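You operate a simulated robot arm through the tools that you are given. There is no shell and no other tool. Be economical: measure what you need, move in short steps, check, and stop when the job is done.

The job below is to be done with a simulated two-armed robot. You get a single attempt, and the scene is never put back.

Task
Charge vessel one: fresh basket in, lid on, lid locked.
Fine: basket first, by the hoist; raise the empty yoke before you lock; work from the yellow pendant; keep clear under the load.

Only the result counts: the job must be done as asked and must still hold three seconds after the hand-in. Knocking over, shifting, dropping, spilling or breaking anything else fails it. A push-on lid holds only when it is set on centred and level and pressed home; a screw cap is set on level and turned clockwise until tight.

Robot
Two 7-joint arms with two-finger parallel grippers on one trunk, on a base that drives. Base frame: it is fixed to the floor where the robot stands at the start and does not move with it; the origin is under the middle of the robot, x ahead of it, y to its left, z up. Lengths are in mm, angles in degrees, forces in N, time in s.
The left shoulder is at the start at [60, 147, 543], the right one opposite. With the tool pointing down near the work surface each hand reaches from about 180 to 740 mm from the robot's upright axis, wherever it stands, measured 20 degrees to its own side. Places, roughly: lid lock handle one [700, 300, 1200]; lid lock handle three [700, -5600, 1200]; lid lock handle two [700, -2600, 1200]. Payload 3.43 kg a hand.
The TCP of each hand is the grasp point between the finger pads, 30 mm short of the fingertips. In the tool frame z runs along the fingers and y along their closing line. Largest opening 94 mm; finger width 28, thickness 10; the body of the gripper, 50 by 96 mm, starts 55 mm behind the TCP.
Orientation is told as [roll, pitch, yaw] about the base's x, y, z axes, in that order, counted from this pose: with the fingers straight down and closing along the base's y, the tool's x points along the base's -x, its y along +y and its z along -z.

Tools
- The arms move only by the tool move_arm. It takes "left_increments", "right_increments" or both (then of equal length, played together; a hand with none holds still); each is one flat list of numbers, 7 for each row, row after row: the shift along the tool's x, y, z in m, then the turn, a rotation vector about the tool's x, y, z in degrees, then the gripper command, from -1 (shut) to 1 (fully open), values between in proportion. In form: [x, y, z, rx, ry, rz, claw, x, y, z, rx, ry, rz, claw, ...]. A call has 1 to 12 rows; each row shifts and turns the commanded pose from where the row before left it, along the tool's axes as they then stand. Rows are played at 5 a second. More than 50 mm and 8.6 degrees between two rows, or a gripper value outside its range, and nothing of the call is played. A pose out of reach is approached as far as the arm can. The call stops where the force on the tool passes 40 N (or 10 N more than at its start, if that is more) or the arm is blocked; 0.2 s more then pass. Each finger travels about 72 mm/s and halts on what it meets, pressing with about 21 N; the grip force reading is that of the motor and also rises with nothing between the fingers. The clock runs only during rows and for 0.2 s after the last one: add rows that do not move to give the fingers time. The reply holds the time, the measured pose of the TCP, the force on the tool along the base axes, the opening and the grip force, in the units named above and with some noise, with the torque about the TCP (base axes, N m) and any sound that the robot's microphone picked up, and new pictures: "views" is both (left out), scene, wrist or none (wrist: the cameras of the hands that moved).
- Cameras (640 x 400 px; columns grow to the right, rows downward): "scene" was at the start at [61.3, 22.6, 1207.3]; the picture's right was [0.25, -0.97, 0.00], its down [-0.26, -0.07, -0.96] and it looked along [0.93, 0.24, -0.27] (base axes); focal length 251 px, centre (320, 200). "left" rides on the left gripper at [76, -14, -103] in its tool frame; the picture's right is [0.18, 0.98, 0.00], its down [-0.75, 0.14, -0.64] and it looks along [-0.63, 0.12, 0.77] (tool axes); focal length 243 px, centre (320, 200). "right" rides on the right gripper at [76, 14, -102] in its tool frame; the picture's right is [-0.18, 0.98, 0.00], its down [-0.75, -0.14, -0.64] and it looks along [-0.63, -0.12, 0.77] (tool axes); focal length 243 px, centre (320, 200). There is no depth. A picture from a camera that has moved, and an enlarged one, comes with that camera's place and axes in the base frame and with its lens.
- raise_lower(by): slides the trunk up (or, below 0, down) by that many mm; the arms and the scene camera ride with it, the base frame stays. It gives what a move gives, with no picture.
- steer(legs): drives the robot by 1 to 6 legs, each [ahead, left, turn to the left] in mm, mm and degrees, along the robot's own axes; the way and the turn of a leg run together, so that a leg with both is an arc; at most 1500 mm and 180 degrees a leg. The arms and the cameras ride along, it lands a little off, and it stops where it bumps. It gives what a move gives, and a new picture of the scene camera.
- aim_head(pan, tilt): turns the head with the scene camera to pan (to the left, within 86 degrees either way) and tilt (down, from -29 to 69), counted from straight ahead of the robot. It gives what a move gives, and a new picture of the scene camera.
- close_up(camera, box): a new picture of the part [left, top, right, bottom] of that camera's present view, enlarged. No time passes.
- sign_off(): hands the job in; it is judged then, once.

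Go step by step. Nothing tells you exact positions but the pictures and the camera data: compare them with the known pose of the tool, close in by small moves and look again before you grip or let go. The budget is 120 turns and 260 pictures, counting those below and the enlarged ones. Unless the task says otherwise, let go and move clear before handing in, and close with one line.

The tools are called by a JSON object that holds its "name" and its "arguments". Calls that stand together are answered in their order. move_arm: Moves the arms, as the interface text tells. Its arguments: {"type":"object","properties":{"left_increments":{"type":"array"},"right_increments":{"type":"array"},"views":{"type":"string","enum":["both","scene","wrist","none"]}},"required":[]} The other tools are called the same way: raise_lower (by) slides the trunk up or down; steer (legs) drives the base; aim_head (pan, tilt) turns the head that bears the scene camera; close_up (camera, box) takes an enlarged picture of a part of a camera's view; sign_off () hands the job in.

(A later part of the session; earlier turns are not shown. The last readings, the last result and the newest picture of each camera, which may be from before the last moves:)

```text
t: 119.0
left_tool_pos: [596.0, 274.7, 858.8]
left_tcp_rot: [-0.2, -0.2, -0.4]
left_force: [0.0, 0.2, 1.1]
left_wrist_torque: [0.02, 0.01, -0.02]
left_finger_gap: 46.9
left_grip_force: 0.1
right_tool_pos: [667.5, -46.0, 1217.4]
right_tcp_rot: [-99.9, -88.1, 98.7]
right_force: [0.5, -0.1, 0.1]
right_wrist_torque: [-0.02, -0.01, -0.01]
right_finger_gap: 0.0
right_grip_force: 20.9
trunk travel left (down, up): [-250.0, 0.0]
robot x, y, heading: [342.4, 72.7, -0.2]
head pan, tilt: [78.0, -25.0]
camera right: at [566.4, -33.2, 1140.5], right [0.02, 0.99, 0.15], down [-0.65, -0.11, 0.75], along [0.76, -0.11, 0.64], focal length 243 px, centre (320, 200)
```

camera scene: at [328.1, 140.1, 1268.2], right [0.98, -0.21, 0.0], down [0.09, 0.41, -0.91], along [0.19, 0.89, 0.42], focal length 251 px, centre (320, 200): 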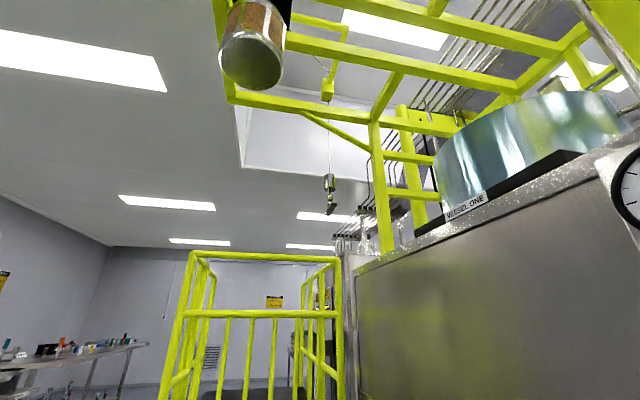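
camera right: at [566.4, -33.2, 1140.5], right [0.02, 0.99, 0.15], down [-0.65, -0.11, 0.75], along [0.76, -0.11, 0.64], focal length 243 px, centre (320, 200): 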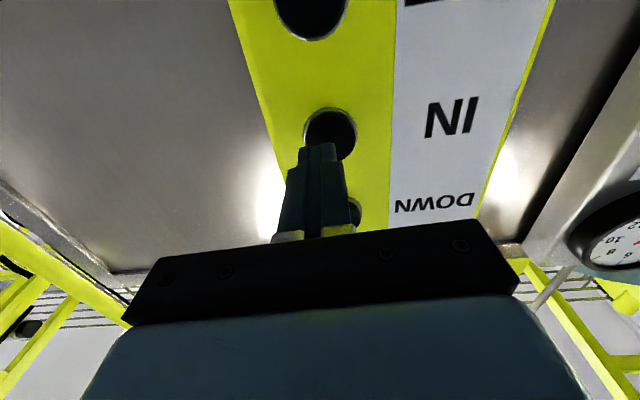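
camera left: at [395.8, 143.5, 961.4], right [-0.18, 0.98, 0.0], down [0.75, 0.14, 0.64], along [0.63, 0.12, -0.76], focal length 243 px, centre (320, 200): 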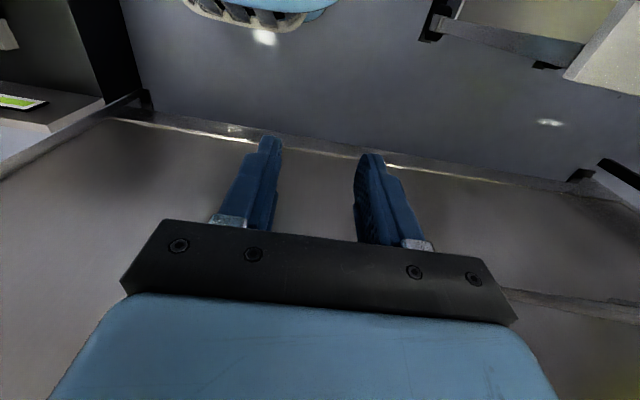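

Aligned with IN. I press and hold briefly, and watch the trolley.

{"name": "move_arm", "arguments": {"right_increments": [0, 0.004, 0.015, 0, 0, 0, -1, 0, 0, 0.007, 0, 0, 0, -1, 0, 0, 0, 0, 0, 0, -1, 0, 0, 0, 0, 0, 0, -1, 0, 0, 0, 0, 0, 0, -1, 0, 0, 0, 0, 0, 0, -1, 0, 0, 0, 0, 0, 0, -1, 0, 0, -0.02, 0, 0, 0, -1], "views": "both"}}

```text
t: 120.8
left_tool_pos: [596.3, 275.4, 857.4]
left_tcp_rot: [-0.1, 0.0, -0.4]
left_force: [0.6, 0.5, -0.2]
left_wrist_torque: [-0.03, 0.01, 0.02]
left_finger_gap: 47.0
left_grip_force: 0.2
right_tool_pos: [669.6, -43.8, 1217.1]
right_tcp_rot: [-98.1, -88.2, 97.0]
right_force: [0.8, 0.7, 0.1]
right_wrist_torque: [0.0, 0.02, 0.0]
right_finger_gap: 0.2
right_grip_force: 21.1
trunk travel left (down, up): [-250.0, 0.0]
robot x, y, heading: [343.6, 72.7, -0.2]
head pan, tilt: [78.0, -25.0]
heard: click
camera scene: at [328.1, 140.0, 1268.2], right [0.98, -0.21, 0.0], down [0.09, 0.41, -0.91], along [0.19, 0.89, 0.42], focal length 251 px, centre (320, 200)
camera right: at [569.4, -31.0, 1139.7], right [0.02, 0.99, 0.15], down [-0.65, -0.1, 0.75], along [0.76, -0.11, 0.64], focal length 243 px, centre (320, 200)
```

scene: 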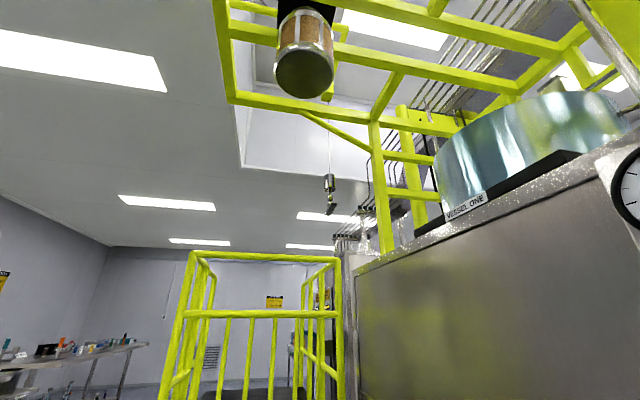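
right: 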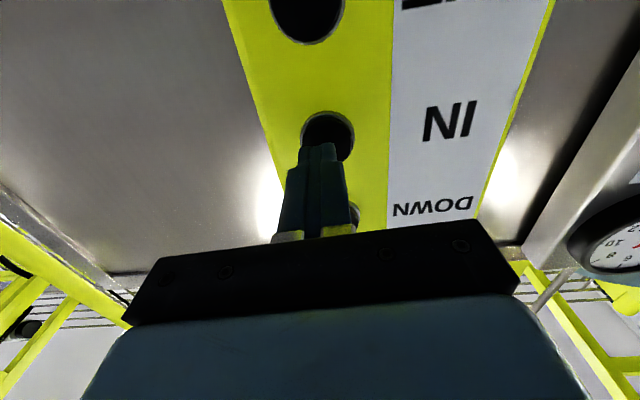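

{"name": "move_arm", "arguments": {"right_increments": [0, 0, 0.02, 0, 0, 0, -1, 0, 0, 0, 0, 0, 0, -1, 0, 0, 0, 0, 0, 0, -1, 0, 0, 0, 0, 0, 0, -1, 0, 0, 0, 0, 0, 0, -1, 0, 0, 0, 0, 0, 0, -1, 0, 0, 0, 0, 0, 0, -1, 0, 0, 0, 0, 0, 0, -1, 0, 0, 0, 0, 0, 0, -1, 0, 0, 0, 0, 0, 0, -1, 0, 0, 0, 0, 0, 0, -1, 0, 0, -0.02, 0, 0, 0, -1], "views": "none"}}

{"name": "aim_head", "arguments": {"pan": 40, "tilt": -29}}

```text
t: 123.4
left_tool_pos: [597.5, 276.3, 857.7]
left_tcp_rot: [-0.1, -0.1, -0.4]
left_force: [0.3, -0.1, -0.1]
left_wrist_torque: [-0.02, 0.0, 0.01]
left_finger_gap: 47.0
left_grip_force: 0.0
right_tool_pos: [671.6, -44.5, 1218.4]
right_tcp_rot: [-97.6, -88.2, 96.5]
right_force: [-0.1, -0.3, -0.9]
right_wrist_torque: [-0.02, 0.01, 0.0]
right_finger_gap: 0.0
right_grip_force: 20.8
trunk travel left (down, up): [-250.0, 0.0]
robot x, y, heading: [342.0, 71.0, -0.4]
head pan, tilt: [78.0, -25.0]
heard: click
```

```text
t: 124.4
left_tool_pos: [594.5, 275.8, 858.5]
left_tcp_rot: [-0.1, -0.1, -0.4]
left_force: [-0.1, 0.2, 0.4]
left_wrist_torque: [-0.02, -0.02, -0.04]
left_finger_gap: 46.7
left_grip_force: 0.0
right_tool_pos: [670.9, -44.0, 1218.9]
right_tcp_rot: [-100.0, -88.0, 98.9]
right_force: [-0.1, 0.1, -0.3]
right_wrist_torque: [0.0, 0.02, 0.0]
right_finger_gap: 0.2
right_grip_force: 21.0
trunk travel left (down, up): [-250.0, 0.0]
robot x, y, heading: [341.9, 69.6, -0.1]
head pan, tilt: [40.0, -28.6]
camera scene: at [364.2, 113.4, 1272.6], right [0.64, -0.77, 0.0], down [0.37, 0.31, -0.88], along [0.67, 0.56, 0.48], focal length 251 px, centre (320, 200)
```

scene: 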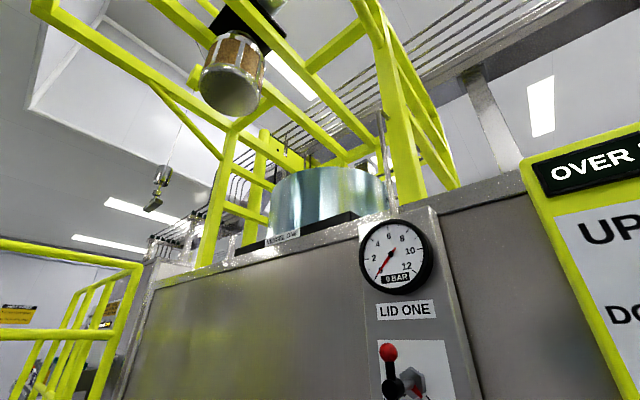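

The head now sees load and display ("OVER S…", over the lid stand). I continue IN.

{"name": "move_arm", "arguments": {"right_increments": [0, 0, 0.02, 0, 0, 0, -1, 0, 0, 0, 0, 0, 0, -1, 0, 0, 0, 0, 0, 0, -1, 0, 0, 0, 0, 0, 0, -1, 0, 0, 0, 0, 0, 0, -1, 0, 0, 0, 0, 0, 0, -1, 0, 0, 0, 0, 0, 0, -1, 0, 0, 0, 0, 0, 0, -1, 0, 0, 0, 0, 0, 0, -1, 0, 0, -0.02, 0, 0, 0, -1], "views": "scene"}}

```text
t: 126.6
left_tool_pos: [595.5, 275.6, 857.9]
left_tcp_rot: [-0.2, -0.1, -0.4]
left_force: [-0.4, 1.0, -0.5]
left_wrist_torque: [0.0, 0.01, 0.0]
left_finger_gap: 47.0
left_grip_force: 0.1
right_tool_pos: [671.0, -43.1, 1217.5]
right_tcp_rot: [-97.7, -88.3, 96.6]
right_force: [-0.4, -0.5, 0.1]
right_wrist_torque: [-0.04, 0.0, -0.01]
right_finger_gap: 0.1
right_grip_force: 20.4
trunk travel left (down, up): [-250.0, 0.0]
robot x, y, heading: [344.2, 68.1, -0.2]
head pan, tilt: [40.0, -28.6]
heard: click
camera scene: at [364.6, 113.4, 1272.6], right [0.64, -0.77, 0.0], down [0.37, 0.31, -0.88], along [0.68, 0.56, 0.48], focal length 251 px, centre (320, 200)
```

scene: 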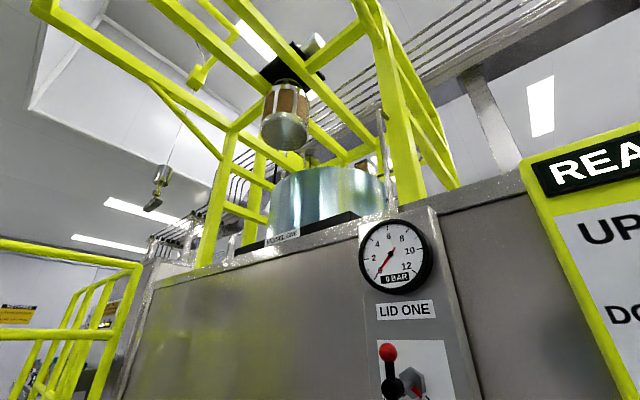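

{"name": "move_arm", "arguments": {"right_increments": [0, 0, 0.02, 0, 0, 0, -1, 0, 0, 0, 0, 0, 0, -1, 0, 0, 0, 0, 0, 0, -1, 0, 0, 0, 0, 0, 0, -1, 0, 0, 0, 0, 0, 0, -1, 0, 0, 0, 0, 0, 0, -1, 0, 0, 0, 0, 0, 0, -1, 0, 0, 0, 0, 0, 0, -1, 0, 0, 0, 0, 0, 0, -1, 0, 0, 0, 0, 0, 0, -1, 0, 0, 0, 0, 0, 0, -1, 0, 0, -0.02, 0, 0, 0, -1], "views": "scene"}}

```text
t: 129.2
left_tool_pos: [595.1, 274.5, 858.1]
left_tcp_rot: [0.0, -0.1, -0.3]
left_force: [0.3, 0.3, 0.4]
left_wrist_torque: [0.03, 0.02, 0.0]
left_finger_gap: 46.9
left_grip_force: 0.1
right_tool_pos: [670.8, -46.1, 1217.5]
right_tcp_rot: [-98.3, -88.3, 97.2]
right_force: [1.1, 0.2, 0.6]
right_wrist_torque: [0.0, 0.0, -0.01]
right_finger_gap: 0.0
right_grip_force: 21.1
trunk travel left (down, up): [-250.0, 0.0]
robot x, y, heading: [343.7, 71.3, -0.8]
head pan, tilt: [40.0, -28.6]
heard: click
camera scene: at [364.5, 113.4, 1272.6], right [0.64, -0.77, 0.0], down [0.37, 0.31, -0.88], along [0.68, 0.56, 0.48], focal length 251 px, centre (320, 200)
```

scene: 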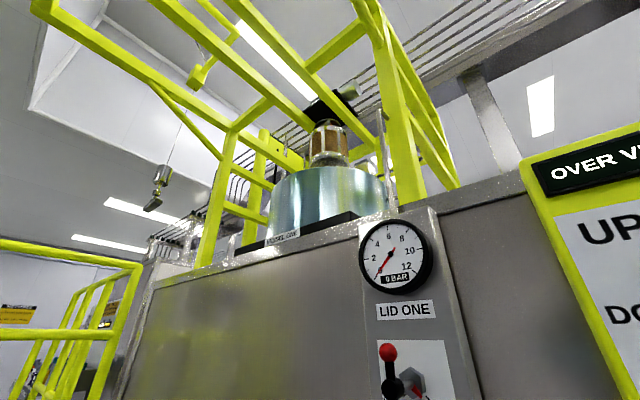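

Display reads OVER V(ESSEL). I give IN a bit more to be sure it's at its stop.

{"name": "move_arm", "arguments": {"right_increments": [0, 0, 0.02, 0, 0, 0, -1, 0, 0, 0, 0, 0, 0, -1, 0, 0, 0, 0, 0, 0, -1, 0, 0, -0.02, 0, 0, 0, -1], "views": "scene"}}

```text
t: 130.2
left_tool_pos: [595.9, 274.6, 857.3]
left_tcp_rot: [-0.1, 0.0, -0.3]
left_force: [0.7, 0.1, 0.0]
left_wrist_torque: [0.0, 0.04, -0.02]
left_finger_gap: 47.2
left_grip_force: 0.1
right_tool_pos: [670.0, -44.8, 1218.9]
right_tcp_rot: [-99.0, -88.2, 98.0]
right_force: [0.6, 0.4, 0.3]
right_wrist_torque: [-0.01, -0.02, -0.01]
right_finger_gap: 0.0
right_grip_force: 20.9
trunk travel left (down, up): [-250.0, 0.0]
robot x, y, heading: [343.6, 68.0, -0.3]
head pan, tilt: [40.0, -28.6]
heard: click
camera scene: at [364.4, 113.3, 1272.6], right [0.64, -0.77, 0.0], down [0.37, 0.31, -0.88], along [0.68, 0.56, 0.48], focal length 251 px, centre (320, 200)
```

scene: 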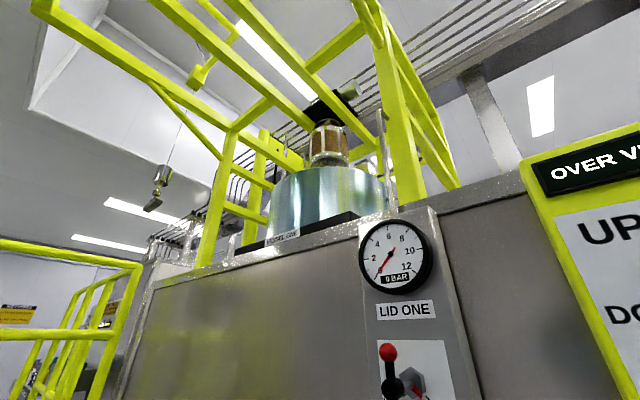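

It's at its end stop over the vessel. Now DOWN: I raise the finger 70 mm and press in stages.

{"name": "move_arm", "arguments": {"right_increments": [-0.035, 0, 0, 0, 0, 0, -1, -0.035, 0, 0, 0, 0, 0, -1, 0, 0.002, 0, 0, 0, 0, -1, 0, 0, 0.018, 0, 0, 0, -1, 0, 0, 0, 0, 0, 0, -1, 0, 0, 0, 0, 0, 0, -1, 0, 0, 0, 0, 0, 0, -1, 0, 0, 0, 0, 0, 0, -1, 0, 0, 0, 0, 0, 0, -1, 0, 0, 0, 0, 0, 0, -1], "views": "both"}}

```text
t: 132.4
left_tool_pos: [594.4, 275.5, 857.3]
left_tcp_rot: [-0.1, -0.2, -0.4]
left_force: [1.5, 1.2, -0.3]
left_wrist_torque: [0.02, 0.0, 0.02]
left_finger_gap: 47.0
left_grip_force: 0.0
right_tool_pos: [687.1, -41.1, 1288.1]
right_tcp_rot: [-101.4, -88.1, 100.5]
right_force: [-2.9, -1.2, 1.6]
right_wrist_torque: [0.01, -0.03, -0.02]
right_finger_gap: 0.1
right_grip_force: 21.6
trunk travel left (down, up): [-250.0, 0.0]
robot x, y, heading: [342.8, 72.1, -0.5]
head pan, tilt: [40.0, -28.6]
heard: click
camera scene: at [363.7, 113.2, 1272.6], right [0.64, -0.77, 0.0], down [0.37, 0.31, -0.88], along [0.68, 0.56, 0.48], focal length 251 px, centre (320, 200)
camera right: at [586.5, -28.0, 1211.0], right [0.02, 0.99, 0.15], down [-0.65, -0.11, 0.75], along [0.76, -0.11, 0.64], focal length 243 px, centre (320, 200)
```

scene: 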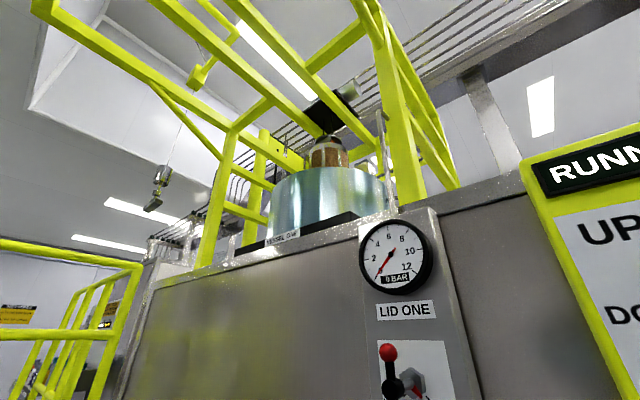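
right: 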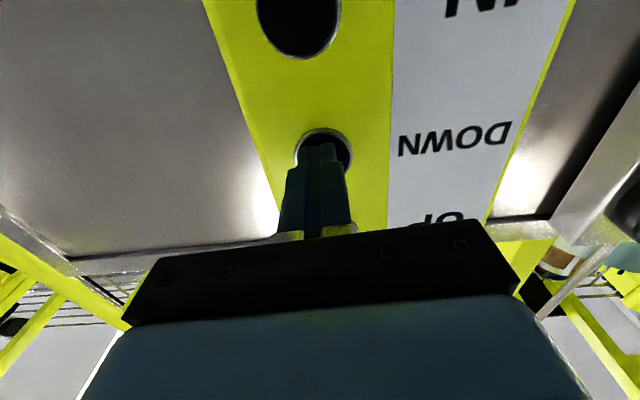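

RUNNING, basket going down into the vessel. I keep holding.

{"name": "move_arm", "arguments": {"right_increments": [0, 0, 0.002, 0, 0, 0, -1, 0, 0, 0, 0, 0, 0, -1, 0, 0, 0, 0, 0, 0, -1, 0, 0, 0, 0, 0, 0, -1, 0, 0, 0, 0, 0, 0, -1, 0, 0, 0, 0, 0, 0, -1, 0, 0, 0, 0, 0, 0, -1, 0, 0, 0, 0, 0, 0, -1], "views": "scene"}}

```text
t: 134.2
left_tool_pos: [595.5, 276.4, 858.5]
left_tcp_rot: [-0.1, -0.2, -0.5]
left_force: [0.1, -1.0, -0.7]
left_wrist_torque: [0.01, 0.0, 0.01]
left_finger_gap: 46.8
left_grip_force: 0.0
right_tool_pos: [688.1, -40.4, 1288.0]
right_tcp_rot: [-102.0, -88.1, 101.0]
right_force: [-8.2, -1.0, -3.1]
right_wrist_torque: [0.01, 0.14, -0.03]
right_finger_gap: 0.1
right_grip_force: 21.7
trunk travel left (down, up): [-250.0, 0.0]
robot x, y, heading: [340.5, 72.5, -0.4]
head pan, tilt: [40.0, -28.6]
camera scene: at [363.3, 113.1, 1272.6], right [0.64, -0.77, 0.0], down [0.37, 0.31, -0.88], along [0.67, 0.56, 0.48], focal length 251 px, centre (320, 200)
```

scene: 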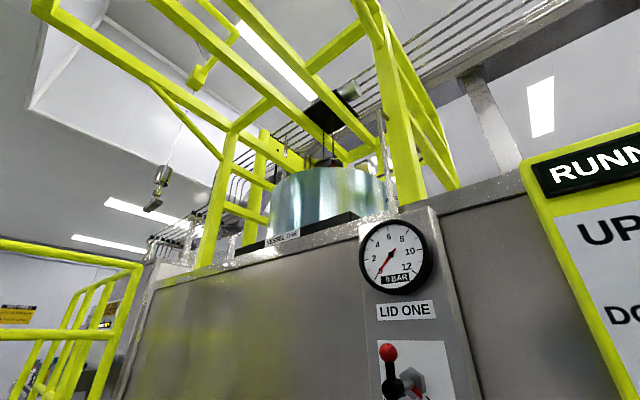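

{"name": "move_arm", "arguments": {"right_increments": [0, 0, 0, 0, 0, 0, -1, 0, 0, 0, 0, 0, 0, -1, 0, 0, 0, 0, 0, 0, -1, 0, 0, 0, 0, 0, 0, -1, 0, 0, 0, 0, 0, 0, -1, 0, 0, 0, 0, 0, 0, -1], "views": "scene"}}

```text
t: 135.6
left_tool_pos: [596.4, 276.3, 858.5]
left_tcp_rot: [-0.1, -0.1, -0.4]
left_force: [0.1, -0.8, 0.0]
left_wrist_torque: [-0.03, -0.03, -0.03]
left_finger_gap: 47.0
left_grip_force: 0.1
right_tool_pos: [688.0, -40.8, 1288.0]
right_tcp_rot: [-102.1, -88.1, 101.1]
right_force: [-7.7, -1.1, 0.4]
right_wrist_torque: [-0.03, 0.11, -0.03]
right_finger_gap: 0.0
right_grip_force: 20.8
trunk travel left (down, up): [-250.0, 0.0]
robot x, y, heading: [341.4, 71.2, -0.1]
head pan, tilt: [40.0, -28.6]
camera scene: at [363.2, 113.2, 1272.6], right [0.64, -0.77, 0.0], down [0.37, 0.31, -0.88], along [0.67, 0.56, 0.48], focal length 251 px, centre (320, 200)
```

scene: 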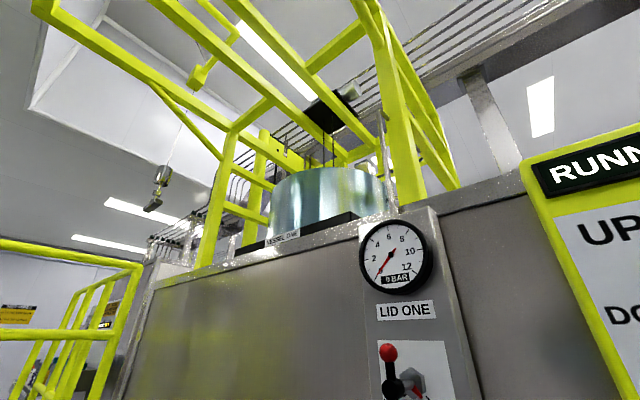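

{"name": "move_arm", "arguments": {"right_increments": [0, 0, 0, 0, 0, 0, -1, 0, 0, 0, 0, 0, 0, -1, 0, 0, 0, 0, 0, 0, -1, 0, 0, 0, 0, 0, 0, -1, 0, 0, 0, 0, 0, 0, -1, 0, 0, 0, 0, 0, 0, -1], "views": "scene"}}

```text
t: 137.0
left_tool_pos: [594.2, 275.9, 858.6]
left_tcp_rot: [-0.2, -0.2, -0.4]
left_force: [0.1, -0.2, 0.3]
left_wrist_torque: [0.0, 0.02, 0.0]
left_finger_gap: 47.0
left_grip_force: 0.0
right_tool_pos: [688.7, -41.9, 1288.6]
right_tcp_rot: [-102.2, -88.2, 101.1]
right_force: [-6.8, -1.9, 1.0]
right_wrist_torque: [-0.01, 0.03, -0.01]
right_finger_gap: 0.0
right_grip_force: 20.9
trunk travel left (down, up): [-250.0, 0.0]
robot x, y, heading: [341.4, 74.0, -0.4]
head pan, tilt: [40.0, -28.6]
camera scene: at [363.2, 113.2, 1272.6], right [0.64, -0.77, 0.0], down [0.37, 0.31, -0.88], along [0.67, 0.56, 0.48], focal length 251 px, centre (320, 200)
```

scene: 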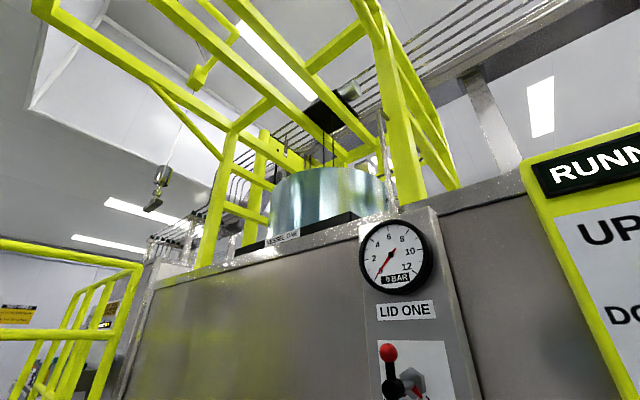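

{"name": "move_arm", "arguments": {"right_increments": [0, 0, 0, 0, 0, 0, -1, 0, 0, 0, 0, 0, 0, -1, 0, 0, 0, 0, 0, 0, -1, 0, 0, 0, 0, 0, 0, -1, 0, 0, 0, 0, 0, 0, -1, 0, 0, 0, 0, 0, 0, -1, 0, 0, 0, 0, 0, 0, -1], "views": "scene"}}

```text
t: 138.6
left_tool_pos: [595.2, 275.6, 858.3]
left_tcp_rot: [0.0, -0.1, -0.4]
left_force: [0.0, -0.2, 0.1]
left_wrist_torque: [-0.01, 0.04, -0.04]
left_finger_gap: 46.8
left_grip_force: 0.1
right_tool_pos: [688.5, -40.6, 1288.1]
right_tcp_rot: [-102.0, -88.1, 100.9]
right_force: [-7.7, -0.7, 1.5]
right_wrist_torque: [-0.01, 0.07, 0.0]
right_finger_gap: 0.0
right_grip_force: 21.4
trunk travel left (down, up): [-250.0, 0.0]
robot x, y, heading: [342.2, 71.1, 0.1]
head pan, tilt: [40.0, -28.6]
camera scene: at [363.2, 113.2, 1272.6], right [0.64, -0.77, 0.0], down [0.37, 0.31, -0.88], along [0.67, 0.56, 0.48], focal length 251 px, centre (320, 200)
```

scene: 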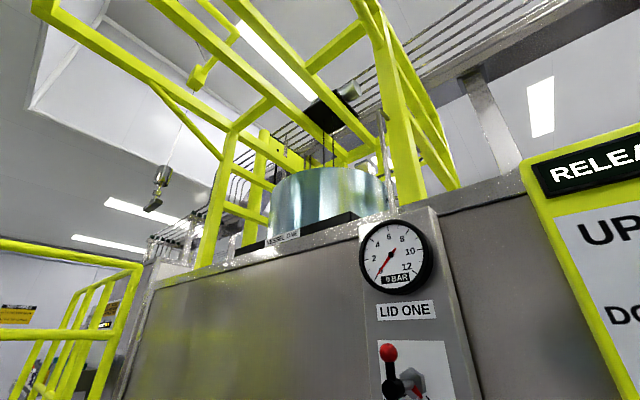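

RELEASED: the basket is down in the vessel. I let go of DOWN and move up to UP.

{"name": "move_arm", "arguments": {"right_increments": [0, 0, -0.025, 0, 0, 0, -1, -0.03, 0, 0, 0, -4, 0, -1, -0.03, 0, 0, 0, -4, 0, -1, 0, 0, 0, 0, 0, 0, -1], "views": "wrist"}}

```text
t: 139.6
left_tool_pos: [596.6, 276.3, 857.8]
left_tcp_rot: [0.0, -0.1, -0.4]
left_force: [-0.3, -0.2, 0.3]
left_wrist_torque: [-0.01, 0.02, 0.01]
left_finger_gap: 46.9
left_grip_force: 0.2
right_tool_pos: [661.4, -39.3, 1346.3]
right_tcp_rot: [-167.6, -81.4, 166.6]
right_force: [0.0, 0.2, -0.4]
right_wrist_torque: [0.03, 0.02, 0.03]
right_finger_gap: 0.2
right_grip_force: 21.3
trunk travel left (down, up): [-250.0, 0.0]
robot x, y, heading: [343.1, 72.9, -0.4]
head pan, tilt: [40.0, -28.6]
camera right: at [572.2, -26.3, 1255.7], right [-0.01, 0.99, 0.15], down [-0.75, -0.11, 0.66], along [0.67, -0.11, 0.74], focal length 243 px, centre (320, 200)
```

right: 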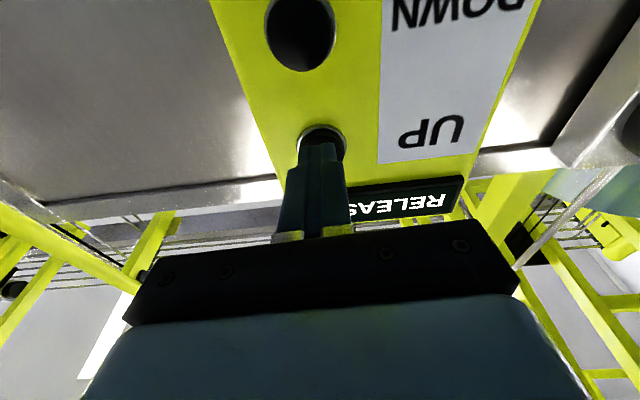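

Aligned with UP. I press and hold it, watching the yoke come out empty.

{"name": "move_arm", "arguments": {"right_increments": [0, 0, 0.015, 0, 0, 0, -1, 0, 0, 0.013, 0, 0, 0, -1, 0, 0, 0, 0, 0, 0, -1, 0, 0, 0, 0, 0, 0, -1, 0, 0, 0, 0, 0, 0, -1, 0, 0, 0, 0, 0, 0, -1, 0, 0, 0, 0, 0, 0, -1, 0, 0, 0, 0, 0, 0, -1, 0, 0, 0, 0, 0, 0, -1, 0, 0, 0, 0, 0, 0, -1, 0, 0, 0, 0, 0, 0, -1, 0, 0, 0, 0, 0, 0, -1], "views": "none"}}

{"name": "move_arm", "arguments": {"right_increments": [0, 0, 0, 0, 0, 0, -1, 0, 0, 0, 0, 0, 0, -1, 0, 0, 0, 0, 0, 0, -1, 0, 0, 0, 0, 0, 0, -1, 0, 0, 0, 0, 0, 0, -1, 0, 0, 0, 0, 0, 0, -1, 0, 0, 0, 0, 0, 0, -1, 0, 0, 0, 0, 0, 0, -1, 0, 0, 0, 0, 0, 0, -1, 0, 0, 0, 0, 0, 0, -1, 0, 0, 0, 0, 0, 0, -1, 0, 0, 0, 0, 0, 0, -1], "views": "scene"}}

```text
t: 142.2
left_tool_pos: [594.6, 275.1, 858.7]
left_tcp_rot: [-0.1, -0.2, -0.4]
left_force: [-0.4, -0.2, -0.1]
left_wrist_torque: [-0.02, 0.0, -0.02]
left_finger_gap: 46.8
left_grip_force: 0.1
right_tool_pos: [687.8, -38.9, 1350.5]
right_tcp_rot: [-167.7, -81.4, 166.7]
right_force: [-7.7, 0.0, -2.8]
right_wrist_torque: [-0.01, 0.07, 0.02]
right_finger_gap: 0.0
right_grip_force: 21.5
trunk travel left (down, up): [-250.0, 0.0]
robot x, y, heading: [342.1, 71.7, -0.0]
head pan, tilt: [40.0, -28.6]
heard: click
```

```text
t: 144.8
left_tool_pos: [594.2, 276.1, 858.3]
left_tcp_rot: [-0.1, -0.2, -0.3]
left_force: [0.9, 0.0, 0.0]
left_wrist_torque: [0.02, 0.0, -0.01]
left_finger_gap: 46.9
left_grip_force: 0.1
right_tool_pos: [688.0, -38.7, 1350.4]
right_tcp_rot: [-167.6, -81.4, 166.6]
right_force: [-7.9, 0.9, -0.2]
right_wrist_torque: [0.0, 0.03, -0.01]
right_finger_gap: 0.0
right_grip_force: 21.5
trunk travel left (down, up): [-250.0, 0.0]
robot x, y, heading: [345.0, 71.4, -0.4]
head pan, tilt: [40.0, -28.6]
camera scene: at [363.0, 113.3, 1272.6], right [0.64, -0.77, 0.0], down [0.37, 0.31, -0.88], along [0.67, 0.56, 0.48], focal length 251 px, centre (320, 200)
```

scene: 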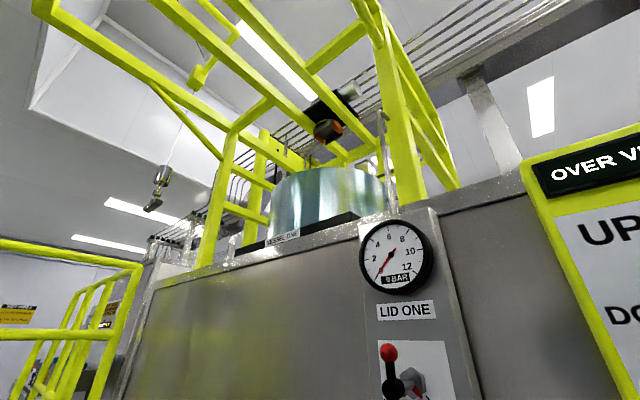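

The yoke is up and empty, over the vessel. Next OUT (z≈1141) to bring it over the lid stand.

{"name": "move_arm", "arguments": {"right_increments": [0, 0, -0.022, 0, 2, 0, -1, 0.042, 0, 0, 0, 2, 0, -1, 0.042, 0, 0, 0, 2, 0, -1, 0.042, 0, 0, 0, 2, 0, -1, 0.042, 0, 0, 0, 0, 0, -1, 0.038, 0, 0, 0, 0, 0, -1, 0, 0, 0, 0, 0, 0, -1], "views": "wrist"}}

```text
t: 146.4
left_tool_pos: [595.0, 274.9, 857.4]
left_tcp_rot: [-0.1, -0.2, -0.3]
left_force: [1.0, 0.4, -0.9]
left_wrist_torque: [0.0, 0.01, -0.03]
left_finger_gap: 47.2
left_grip_force: 0.1
right_tool_pos: [676.4, -45.6, 1140.2]
right_tcp_rot: [-100.2, -88.2, 99.2]
right_force: [-0.5, -0.1, -0.2]
right_wrist_torque: [0.05, 0.02, 0.02]
right_finger_gap: 0.0
right_grip_force: 21.4
trunk travel left (down, up): [-250.0, 0.0]
robot x, y, heading: [346.0, 77.0, -0.2]
head pan, tilt: [40.0, -28.6]
camera right: at [575.5, -31.7, 1062.8], right [0.02, 0.99, 0.15], down [-0.65, -0.11, 0.75], along [0.76, -0.11, 0.64], focal length 243 px, centre (320, 200)
```

right: 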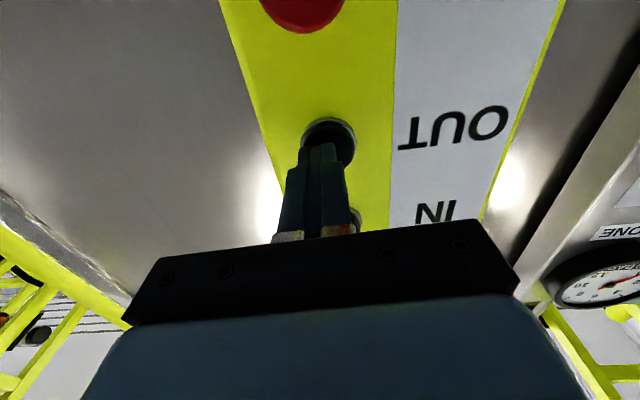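

Aligned with OUT. I hold it about 3 s, then creep to the stand.

{"name": "move_arm", "arguments": {"right_increments": [0, 0.004, 0.012, 0, 0, 0, -1, 0, 0, 0, 0, 0, 0, -1, 0, 0, 0, 0, 0, 0, -1, 0, 0, 0, 0, 0, 0, -1, 0, 0, 0, 0, 0, 0, -1, 0, 0, 0, 0, 0, 0, -1, 0, 0, 0, 0, 0, 0, -1, 0, 0, 0, 0, 0, 0, -1, 0, 0, 0, 0, 0, 0, -1, 0, 0, 0, 0, 0, 0, -1, 0, 0, 0, 0, 0, 0, -1, 0, 0, -0.02, 0, 0, 0, -1], "views": "scene"}}

```text
t: 149.0
left_tool_pos: [594.8, 275.8, 858.4]
left_tcp_rot: [0.0, -0.1, -0.4]
left_force: [0.3, 0.5, -0.3]
left_wrist_torque: [0.0, 0.03, 0.02]
left_finger_gap: 47.0
left_grip_force: 0.2
right_tool_pos: [668.9, -41.8, 1141.9]
right_tcp_rot: [-98.6, -88.2, 97.4]
right_force: [0.7, 0.0, 0.2]
right_wrist_torque: [-0.01, -0.01, -0.01]
right_finger_gap: 0.0
right_grip_force: 20.6
trunk travel left (down, up): [-250.0, 0.0]
robot x, y, heading: [343.0, 70.9, -0.4]
head pan, tilt: [40.0, -28.6]
heard: click
camera scene: at [364.4, 113.3, 1272.6], right [0.64, -0.77, 0.0], down [0.37, 0.31, -0.88], along [0.68, 0.56, 0.48], focal length 251 px, centre (320, 200)
```

scene: 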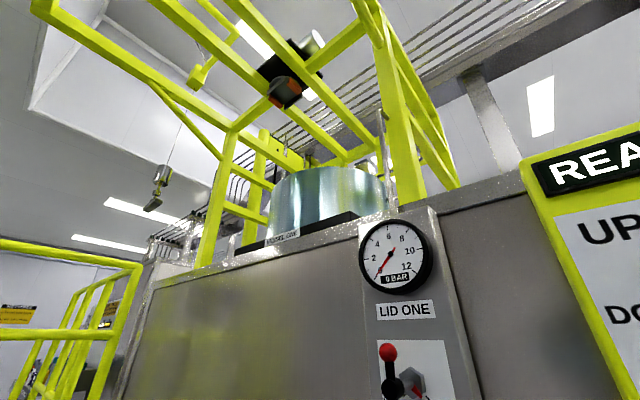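

{"name": "move_arm", "arguments": {"right_increments": [0, 0, 0.02, 0, 0, 0, -1, 0, 0, 0, 0, 0, 0, -1, 0, 0, 0, 0, 0, 0, -1, 0, 0, 0, 0, 0, 0, -1, 0, 0, 0, 0, 0, 0, -1, 0, 0, 0, 0, 0, 0, -1, 0, 0, 0, 0, 0, 0, -1, 0, 0, -0.02, 0, 0, 0, -1], "views": "scene"}}

```text
t: 150.8
left_tool_pos: [595.6, 275.4, 858.2]
left_tcp_rot: [-0.2, -0.1, -0.5]
left_force: [0.1, -0.5, 0.9]
left_wrist_torque: [-0.03, 0.0, -0.03]
left_finger_gap: 46.8
left_grip_force: 0.0
right_tool_pos: [670.4, -41.8, 1142.3]
right_tcp_rot: [-99.8, -88.1, 98.7]
right_force: [0.0, -1.2, 0.2]
right_wrist_torque: [0.01, 0.0, 0.02]
right_finger_gap: 0.0
right_grip_force: 21.1
trunk travel left (down, up): [-250.0, 0.0]
robot x, y, heading: [341.5, 76.1, -0.0]
head pan, tilt: [40.0, -28.6]
heard: click
camera scene: at [364.6, 113.3, 1272.7], right [0.64, -0.77, 0.0], down [0.37, 0.31, -0.88], along [0.68, 0.56, 0.48], focal length 251 px, centre (320, 200)
```

scene: 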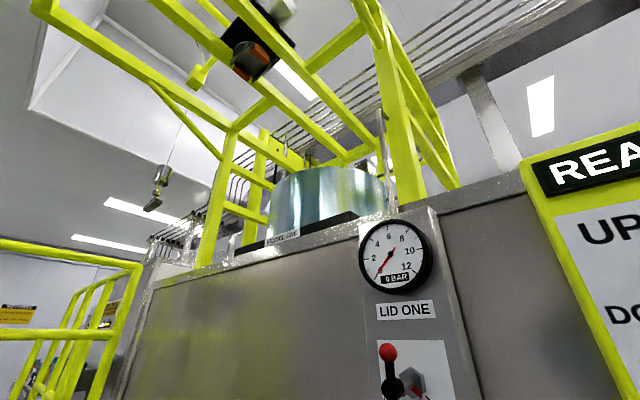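

{"name": "move_arm", "arguments": {"right_increments": [0, 0, 0.02, 0, 0, 0, -1, 0, 0, 0, 0, 0, 0, -1, 0, 0, -0.02, 0, 0, 0, -1], "views": "scene"}}

```text
t: 151.6
left_tool_pos: [596.1, 276.1, 859.2]
left_tcp_rot: [-0.1, -0.1, -0.4]
left_force: [0.4, 0.1, 0.2]
left_wrist_torque: [-0.01, -0.01, 0.02]
left_finger_gap: 47.1
left_grip_force: 0.1
right_tool_pos: [669.4, -42.2, 1143.1]
right_tcp_rot: [-99.6, -88.1, 98.7]
right_force: [0.2, 0.9, -0.4]
right_wrist_torque: [0.02, -0.02, 0.01]
right_finger_gap: 0.0
right_grip_force: 21.2
trunk travel left (down, up): [-250.0, 0.0]
robot x, y, heading: [341.4, 71.1, -0.1]
head pan, tilt: [40.0, -28.6]
heard: click
camera scene: at [364.5, 113.4, 1272.6], right [0.64, -0.77, 0.0], down [0.37, 0.31, -0.88], along [0.68, 0.56, 0.48], focal length 251 px, centre (320, 200)
```

scene: 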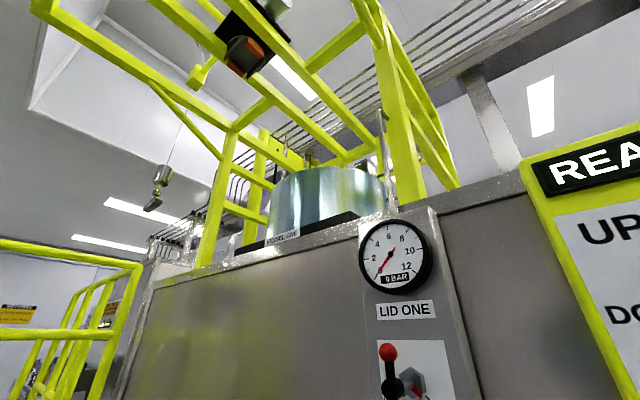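

{"name": "move_arm", "arguments": {"right_increments": [0, 0, 0.02, 0, 0, 0, -1, 0, 0, 0, 0, 0, 0, -1, 0, 0, -0.02, 0, 0, 0, -1], "views": "scene"}}

```text
t: 152.4
left_tool_pos: [595.8, 276.3, 858.2]
left_tcp_rot: [-0.1, -0.1, -0.5]
left_force: [0.6, -0.3, -0.4]
left_wrist_torque: [-0.01, 0.0, -0.02]
left_finger_gap: 47.0
left_grip_force: 0.0
right_tool_pos: [670.8, -41.1, 1141.6]
right_tcp_rot: [-99.3, -88.3, 98.4]
right_force: [-0.2, 0.1, -0.5]
right_wrist_torque: [-0.01, 0.0, 0.02]
right_finger_gap: 0.1
right_grip_force: 21.3
trunk travel left (down, up): [-250.0, 0.0]
robot x, y, heading: [342.9, 71.8, -0.2]
head pan, tilt: [40.0, -28.6]
heard: click
camera scene: at [364.5, 113.3, 1272.6], right [0.64, -0.77, 0.0], down [0.37, 0.31, -0.88], along [0.68, 0.56, 0.48], focal length 251 px, centre (320, 200)
```

scene: 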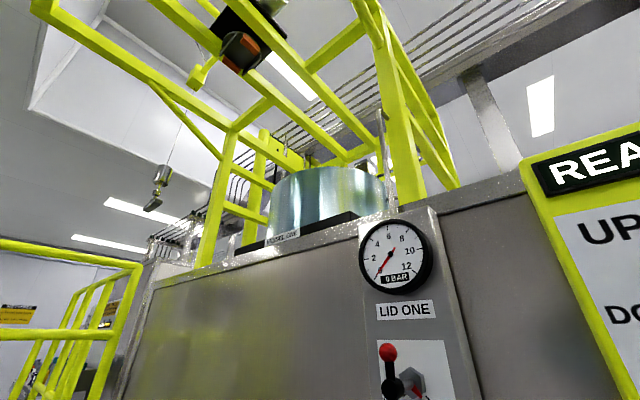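

{"name": "move_arm", "arguments": {"right_increments": [0, 0, 0.02, 0, 0, 0, -1, 0, 0, -0.02, 0, 0, 0, -1], "views": "scene"}}

```text
t: 153.0
left_tool_pos: [595.4, 276.5, 857.5]
left_tcp_rot: [-0.2, -0.1, -0.4]
left_force: [0.4, -0.4, 0.6]
left_wrist_torque: [0.02, 0.02, -0.01]
left_finger_gap: 46.8
left_grip_force: 0.0
right_tool_pos: [668.1, -41.5, 1141.2]
right_tcp_rot: [-99.0, -88.2, 97.9]
right_force: [-0.2, 0.0, 0.2]
right_wrist_torque: [-0.01, 0.0, 0.05]
right_finger_gap: 0.3
right_grip_force: 21.2
trunk travel left (down, up): [-250.0, 0.0]
robot x, y, heading: [343.1, 68.8, -0.5]
head pan, tilt: [40.0, -28.6]
heard: click
camera scene: at [364.5, 113.3, 1272.6], right [0.64, -0.77, 0.0], down [0.37, 0.31, -0.88], along [0.68, 0.56, 0.48], focal length 251 px, centre (320, 200)
```

scene: 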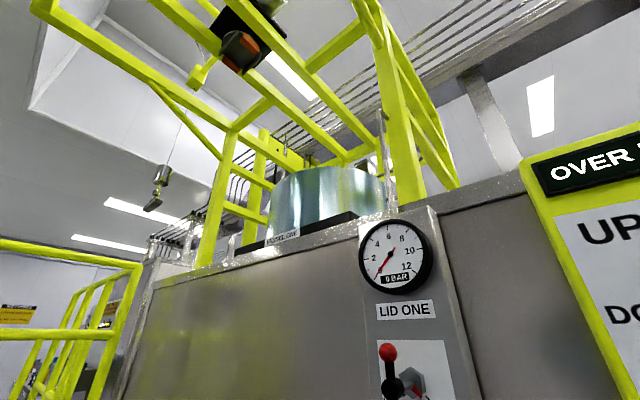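

{"name": "close_up", "arguments": {"camera": "scene", "box": [180, 0, 340, 100]}}

{"name": "move_arm", "arguments": {"right_increments": [-0.035, 0, 0, 0, 0, 0, -1, -0.035, 0, 0, 0, 0, 0, -1, -0.035, 0, 0, 0, 0, 0, -1, -0.04, 0.002, 0, 0, 0, 0, -1, 0, 0, 0, 0, 0, 0, -1], "views": "wrist"}}

{"name": "aim_head", "arguments": {"pan": 65, "tilt": 0}}

```text
4.00 times, centred on (260, 50) of scene
camera zoom: at [364.5, 113.3, 1272.6], right [0.64, -0.77, 0.0], down [0.37, 0.31, -0.88], along [0.68, 0.56, 0.48], focal length 1003 px, centre (560, 800)
```

zoom: 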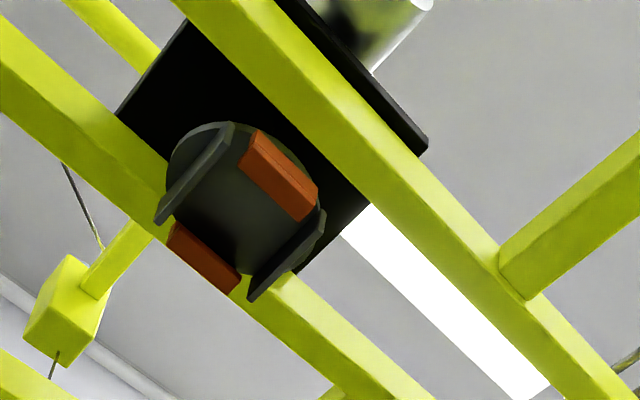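

```text
t: 154.2
left_tool_pos: [594.7, 275.8, 857.7]
left_tcp_rot: [0.0, -0.1, -0.4]
left_force: [0.4, 0.6, 0.4]
left_wrist_torque: [-0.03, 0.01, 0.02]
left_finger_gap: 46.8
left_grip_force: 0.0
right_tool_pos: [668.7, -35.5, 1286.1]
right_tcp_rot: [-98.6, -88.1, 97.6]
right_force: [-0.1, -1.0, -1.2]
right_wrist_torque: [0.01, 0.0, -0.02]
right_finger_gap: 0.0
right_grip_force: 20.5
trunk travel left (down, up): [-250.0, 0.0]
robot x, y, heading: [340.1, 71.9, -0.4]
head pan, tilt: [40.0, -28.6]
camera right: at [567.8, -21.8, 1210.0], right [0.02, 0.99, 0.15], down [-0.65, -0.11, 0.75], along [0.76, -0.11, 0.64], focal length 243 px, centre (320, 200)
```

right: 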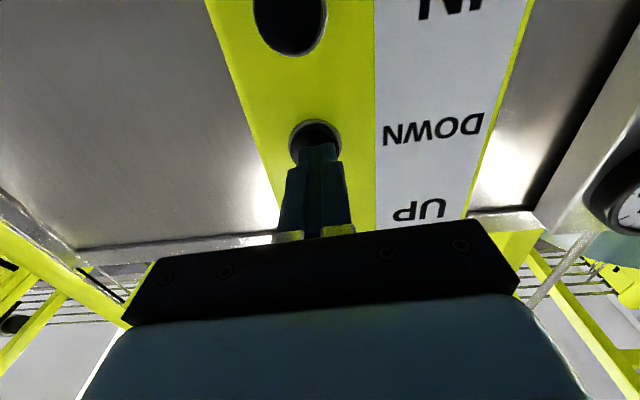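

```text
t: 155.2
left_tool_pos: [596.0, 276.7, 858.6]
left_tcp_rot: [-0.1, -0.2, -0.4]
left_force: [1.0, 0.4, 0.3]
left_wrist_torque: [-0.02, -0.02, -0.01]
left_finger_gap: 47.2
left_grip_force: 0.1
right_tool_pos: [669.1, -34.2, 1286.8]
right_tcp_rot: [-100.0, -88.2, 98.9]
right_force: [-0.2, 0.5, -0.3]
right_wrist_torque: [0.01, -0.04, 0.02]
right_finger_gap: 0.0
right_grip_force: 20.6
trunk travel left (down, up): [-250.0, 0.0]
robot x, y, heading: [342.6, 73.1, -0.4]
head pan, tilt: [65.0, 0.0]
camera scene: at [351.2, 151.8, 1232.6], right [0.9, -0.43, 0.0], down [0.0, 0.0, -1.0], along [0.43, 0.9, 0.0], focal length 251 px, centre (320, 200)
```

scene: 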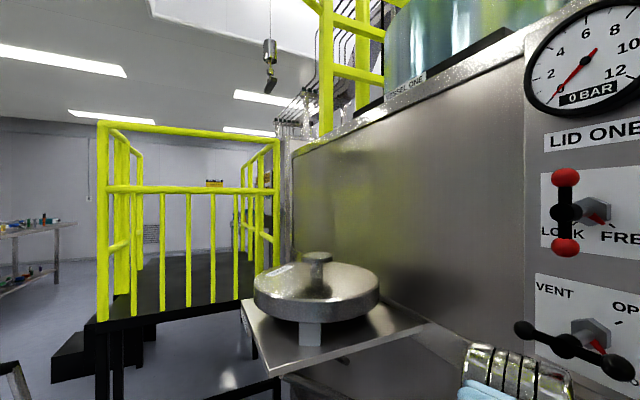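

Good view of the lid. DOWN is aligned; I lower the yoke toward the lid knob.

{"name": "move_arm", "arguments": {"right_increments": [0, -0.003, 0.018, 0, 0, 0, -1, 0, 0, 0, 0, 0, 0, -1, 0, 0, 0, 0, 0, 0, -1, 0, 0, 0, 0, 0, 0, -1, 0, 0, 0, 0, 0, 0, -1, 0, 0, 0, 0, 0, 0, -1, 0, 0, 0, 0, 0, 0, -1, 0, 0, 0, 0, 0, 0, -1, 0, 0, 0, 0, 0, 0, -1, 0, 0, 0, 0, 0, 0, -1, 0, 0, 0, 0, 0, 0, -1, 0, 0, 0, 0, 0, 0, -1], "views": "none"}}

{"name": "move_arm", "arguments": {"right_increments": [0, 0, 0.001, 0, 0, 0, -1, 0, 0, 0, 0, 0, 0, -1, 0, 0, 0, 0, 0, 0, -1, 0, 0, 0, 0, 0, 0, -1, 0, 0, 0, 0, 0, 0, -1, 0, 0, 0, 0, 0, 0, -1, 0, 0, 0, 0, 0, 0, -1], "views": "scene"}}

```text
t: 157.8
left_tool_pos: [595.1, 276.8, 857.3]
left_tcp_rot: [-0.1, -0.2, -0.4]
left_force: [-0.7, 1.0, -0.1]
left_wrist_torque: [0.03, 0.0, -0.01]
left_finger_gap: 47.0
left_grip_force: 0.1
right_tool_pos: [686.5, -38.1, 1287.1]
right_tcp_rot: [-100.6, -88.1, 99.6]
right_force: [-2.4, -0.4, 1.3]
right_wrist_torque: [-0.01, 0.03, 0.0]
right_finger_gap: 0.0
right_grip_force: 21.1
trunk travel left (down, up): [-250.0, 0.0]
robot x, y, heading: [341.8, 69.0, -0.4]
head pan, tilt: [65.0, 0.0]
heard: click
```

```text
t: 159.4
left_tool_pos: [595.6, 276.5, 858.3]
left_tcp_rot: [-0.1, -0.2, -0.4]
left_force: [0.4, 0.3, 0.2]
left_wrist_torque: [0.0, 0.03, 0.0]
left_finger_gap: 47.0
left_grip_force: 0.1
right_tool_pos: [687.3, -38.0, 1287.6]
right_tcp_rot: [-101.1, -88.0, 100.1]
right_force: [-2.8, -0.2, -1.2]
right_wrist_torque: [-0.03, 0.04, 0.04]
right_finger_gap: 0.0
right_grip_force: 20.9
trunk travel left (down, up): [-250.0, 0.0]
robot x, y, heading: [341.5, 70.1, -0.3]
head pan, tilt: [65.0, 0.0]
camera scene: at [350.8, 151.9, 1232.5], right [0.9, -0.43, 0.0], down [0.0, 0.0, -1.0], along [0.43, 0.9, 0.0], focal length 251 px, centre (320, 200)
```

scene: 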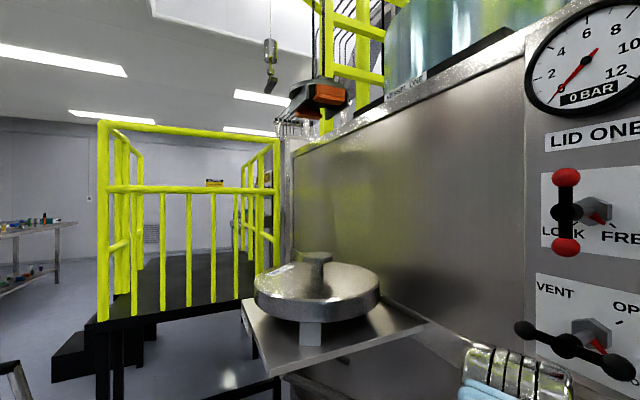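

Yoke and lid knob line up. I continue down.

{"name": "move_arm", "arguments": {"right_increments": [0, 0, 0, 0, 0, 0, -1, 0, 0, 0, 0, 0, 0, -1, 0, 0, 0, 0, 0, 0, -1, 0, 0, 0, 0, 0, 0, -1, 0, 0, 0, 0, 0, 0, -1, 0, 0, -0.02, 0, 0, 0, -1], "views": "none"}}

{"name": "close_up", "arguments": {"camera": "scene", "box": [200, 180, 440, 330]}}

```text
t: 160.8
left_tool_pos: [595.0, 275.5, 859.2]
left_tcp_rot: [-0.1, -0.1, -0.4]
left_force: [0.5, 0.3, 0.6]
left_wrist_torque: [-0.01, 0.01, 0.03]
left_finger_gap: 47.0
left_grip_force: 0.0
right_tool_pos: [667.5, -37.6, 1287.1]
right_tcp_rot: [-99.1, -88.2, 98.0]
right_force: [0.1, 0.2, -0.4]
right_wrist_torque: [0.0, 0.01, 0.0]
right_finger_gap: 0.0
right_grip_force: 20.9
trunk travel left (down, up): [-250.0, 0.0]
robot x, y, heading: [341.4, 71.1, -0.1]
head pan, tilt: [65.0, 0.0]
```

```text
2.67 times, centred on (320, 255) of scene
camera zoom: at [351.4, 151.9, 1232.5], right [0.9, -0.43, 0.0], down [0.0, 0.0, -1.0], along [0.43, 0.9, 0.0], focal length 668 px, centre (320, 53)
```

zoom: 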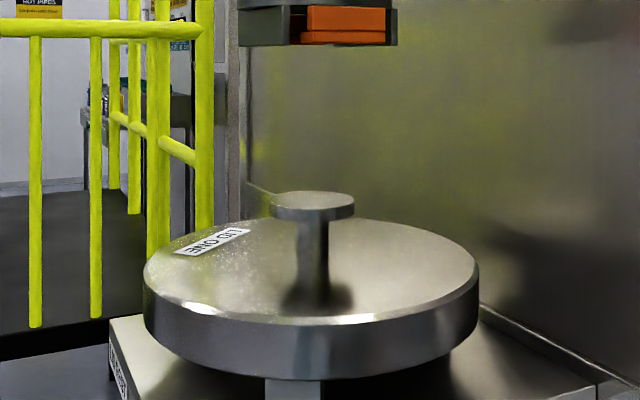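

It's LID ONE, yoke centred within a few mm. I go on down in steps.

{"name": "move_arm", "arguments": {"right_increments": [0, 0, 0.02, 0, 0, 0, -1, 0, 0, 0, 0, 0, 0, -1, 0, 0, 0, 0, 0, 0, -1, 0, 0, 0, 0, 0, 0, -1, 0, 0, -0.02, 0, 0, 0, -1], "views": "none"}}

{"name": "close_up", "arguments": {"camera": "scene", "box": [200, 180, 440, 330]}}

```text
t: 162.0
left_tool_pos: [595.1, 275.0, 857.6]
left_tcp_rot: [0.0, -0.1, -0.5]
left_force: [0.4, -0.3, -0.7]
left_wrist_torque: [0.0, 0.03, 0.0]
left_finger_gap: 46.9
left_grip_force: 0.0
right_tool_pos: [668.6, -38.3, 1287.8]
right_tcp_rot: [-99.6, -88.2, 98.4]
right_force: [0.7, -0.3, 0.5]
right_wrist_torque: [-0.02, -0.02, 0.01]
right_finger_gap: 0.2
right_grip_force: 20.9
trunk travel left (down, up): [-250.0, 0.0]
robot x, y, heading: [342.5, 73.8, -0.4]
head pan, tilt: [65.0, 0.0]
heard: click
```

```text
2.67 times, centred on (320, 255) of scene
camera zoom: at [351.4, 151.9, 1232.5], right [0.9, -0.43, 0.0], down [0.0, 0.0, -1.0], along [0.43, 0.9, 0.0], focal length 668 px, centre (320, 53)
```

zoom: 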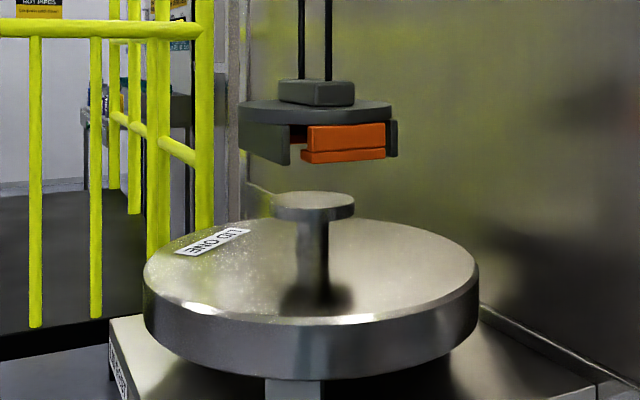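

{"name": "move_arm", "arguments": {"right_increments": [0, 0, 0.02, 0, 0, 0, -1, 0, 0, 0, 0, 0, 0, -1, 0, 0, 0, 0, 0, 0, -1, 0, 0, 0, 0, 0, 0, -1, 0, 0, 0, 0, 0, 0, -1, 0, 0, -0.02, 0, 0, 0, -1], "views": "none"}}

{"name": "close_up", "arguments": {"camera": "scene", "box": [200, 180, 440, 330]}}

```text
t: 163.4
left_tool_pos: [596.4, 276.1, 858.0]
left_tcp_rot: [-0.1, -0.2, -0.4]
left_force: [0.3, 0.5, -0.1]
left_wrist_torque: [0.03, -0.01, 0.01]
left_finger_gap: 47.1
left_grip_force: 0.0
right_tool_pos: [669.0, -37.5, 1287.2]
right_tcp_rot: [-99.6, -88.2, 98.6]
right_force: [0.4, 0.1, -0.8]
right_wrist_torque: [-0.01, -0.01, 0.03]
right_finger_gap: 0.0
right_grip_force: 20.7
trunk travel left (down, up): [-250.0, 0.0]
robot x, y, heading: [345.0, 68.2, -0.4]
head pan, tilt: [65.0, 0.0]
heard: click
```

```text
2.67 times, centred on (320, 255) of scene
camera zoom: at [351.4, 151.9, 1232.5], right [0.9, -0.43, 0.0], down [0.0, 0.0, -1.0], along [0.43, 0.9, 0.0], focal length 668 px, centre (320, 53)
```

zoom: 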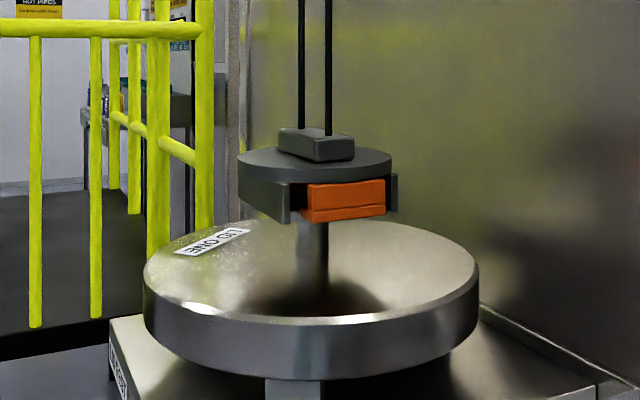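

{"name": "move_arm", "arguments": {"right_increments": [0, 0, 0.02, 0, 0, 0, -1, 0, 0, 0, 0, 0, 0, -1, 0, 0, 0, 0, 0, 0, -1, 0, 0, 0, 0, 0, 0, -1, 0, 0, 0, 0, 0, 0, -1, 0, 0, 0, 0, 0, 0, -1, 0, 0, 0, 0, 0, 0, -1, 0, 0, -0.02, 0, 0, 0, -1], "views": "none"}}

{"name": "close_up", "arguments": {"camera": "scene", "box": [200, 180, 440, 330]}}

```text
t: 165.2
left_tool_pos: [595.6, 275.2, 858.6]
left_tcp_rot: [-0.1, -0.2, -0.3]
left_force: [-0.2, 0.6, -0.1]
left_wrist_torque: [0.01, 0.07, 0.02]
left_finger_gap: 46.9
left_grip_force: 0.1
right_tool_pos: [667.6, -37.2, 1286.9]
right_tcp_rot: [-99.2, -88.1, 98.0]
right_force: [-0.2, 0.1, 0.1]
right_wrist_torque: [0.0, 0.0, -0.02]
right_finger_gap: 0.1
right_grip_force: 20.5
trunk travel left (down, up): [-250.0, 0.0]
robot x, y, heading: [340.3, 71.7, -0.4]
head pan, tilt: [65.0, 0.0]
heard: click
```

```text
2.67 times, centred on (320, 255) of scene
camera zoom: at [351.4, 151.9, 1232.5], right [0.9, -0.43, 0.0], down [0.0, 0.0, -1.0], along [0.43, 0.9, 0.0], focal length 668 px, centre (320, 53)
```

zoom: 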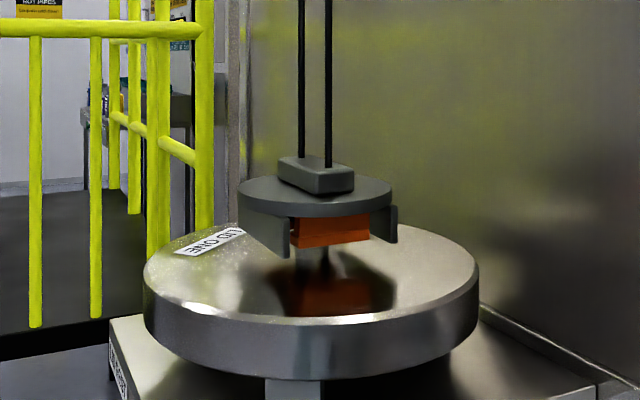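

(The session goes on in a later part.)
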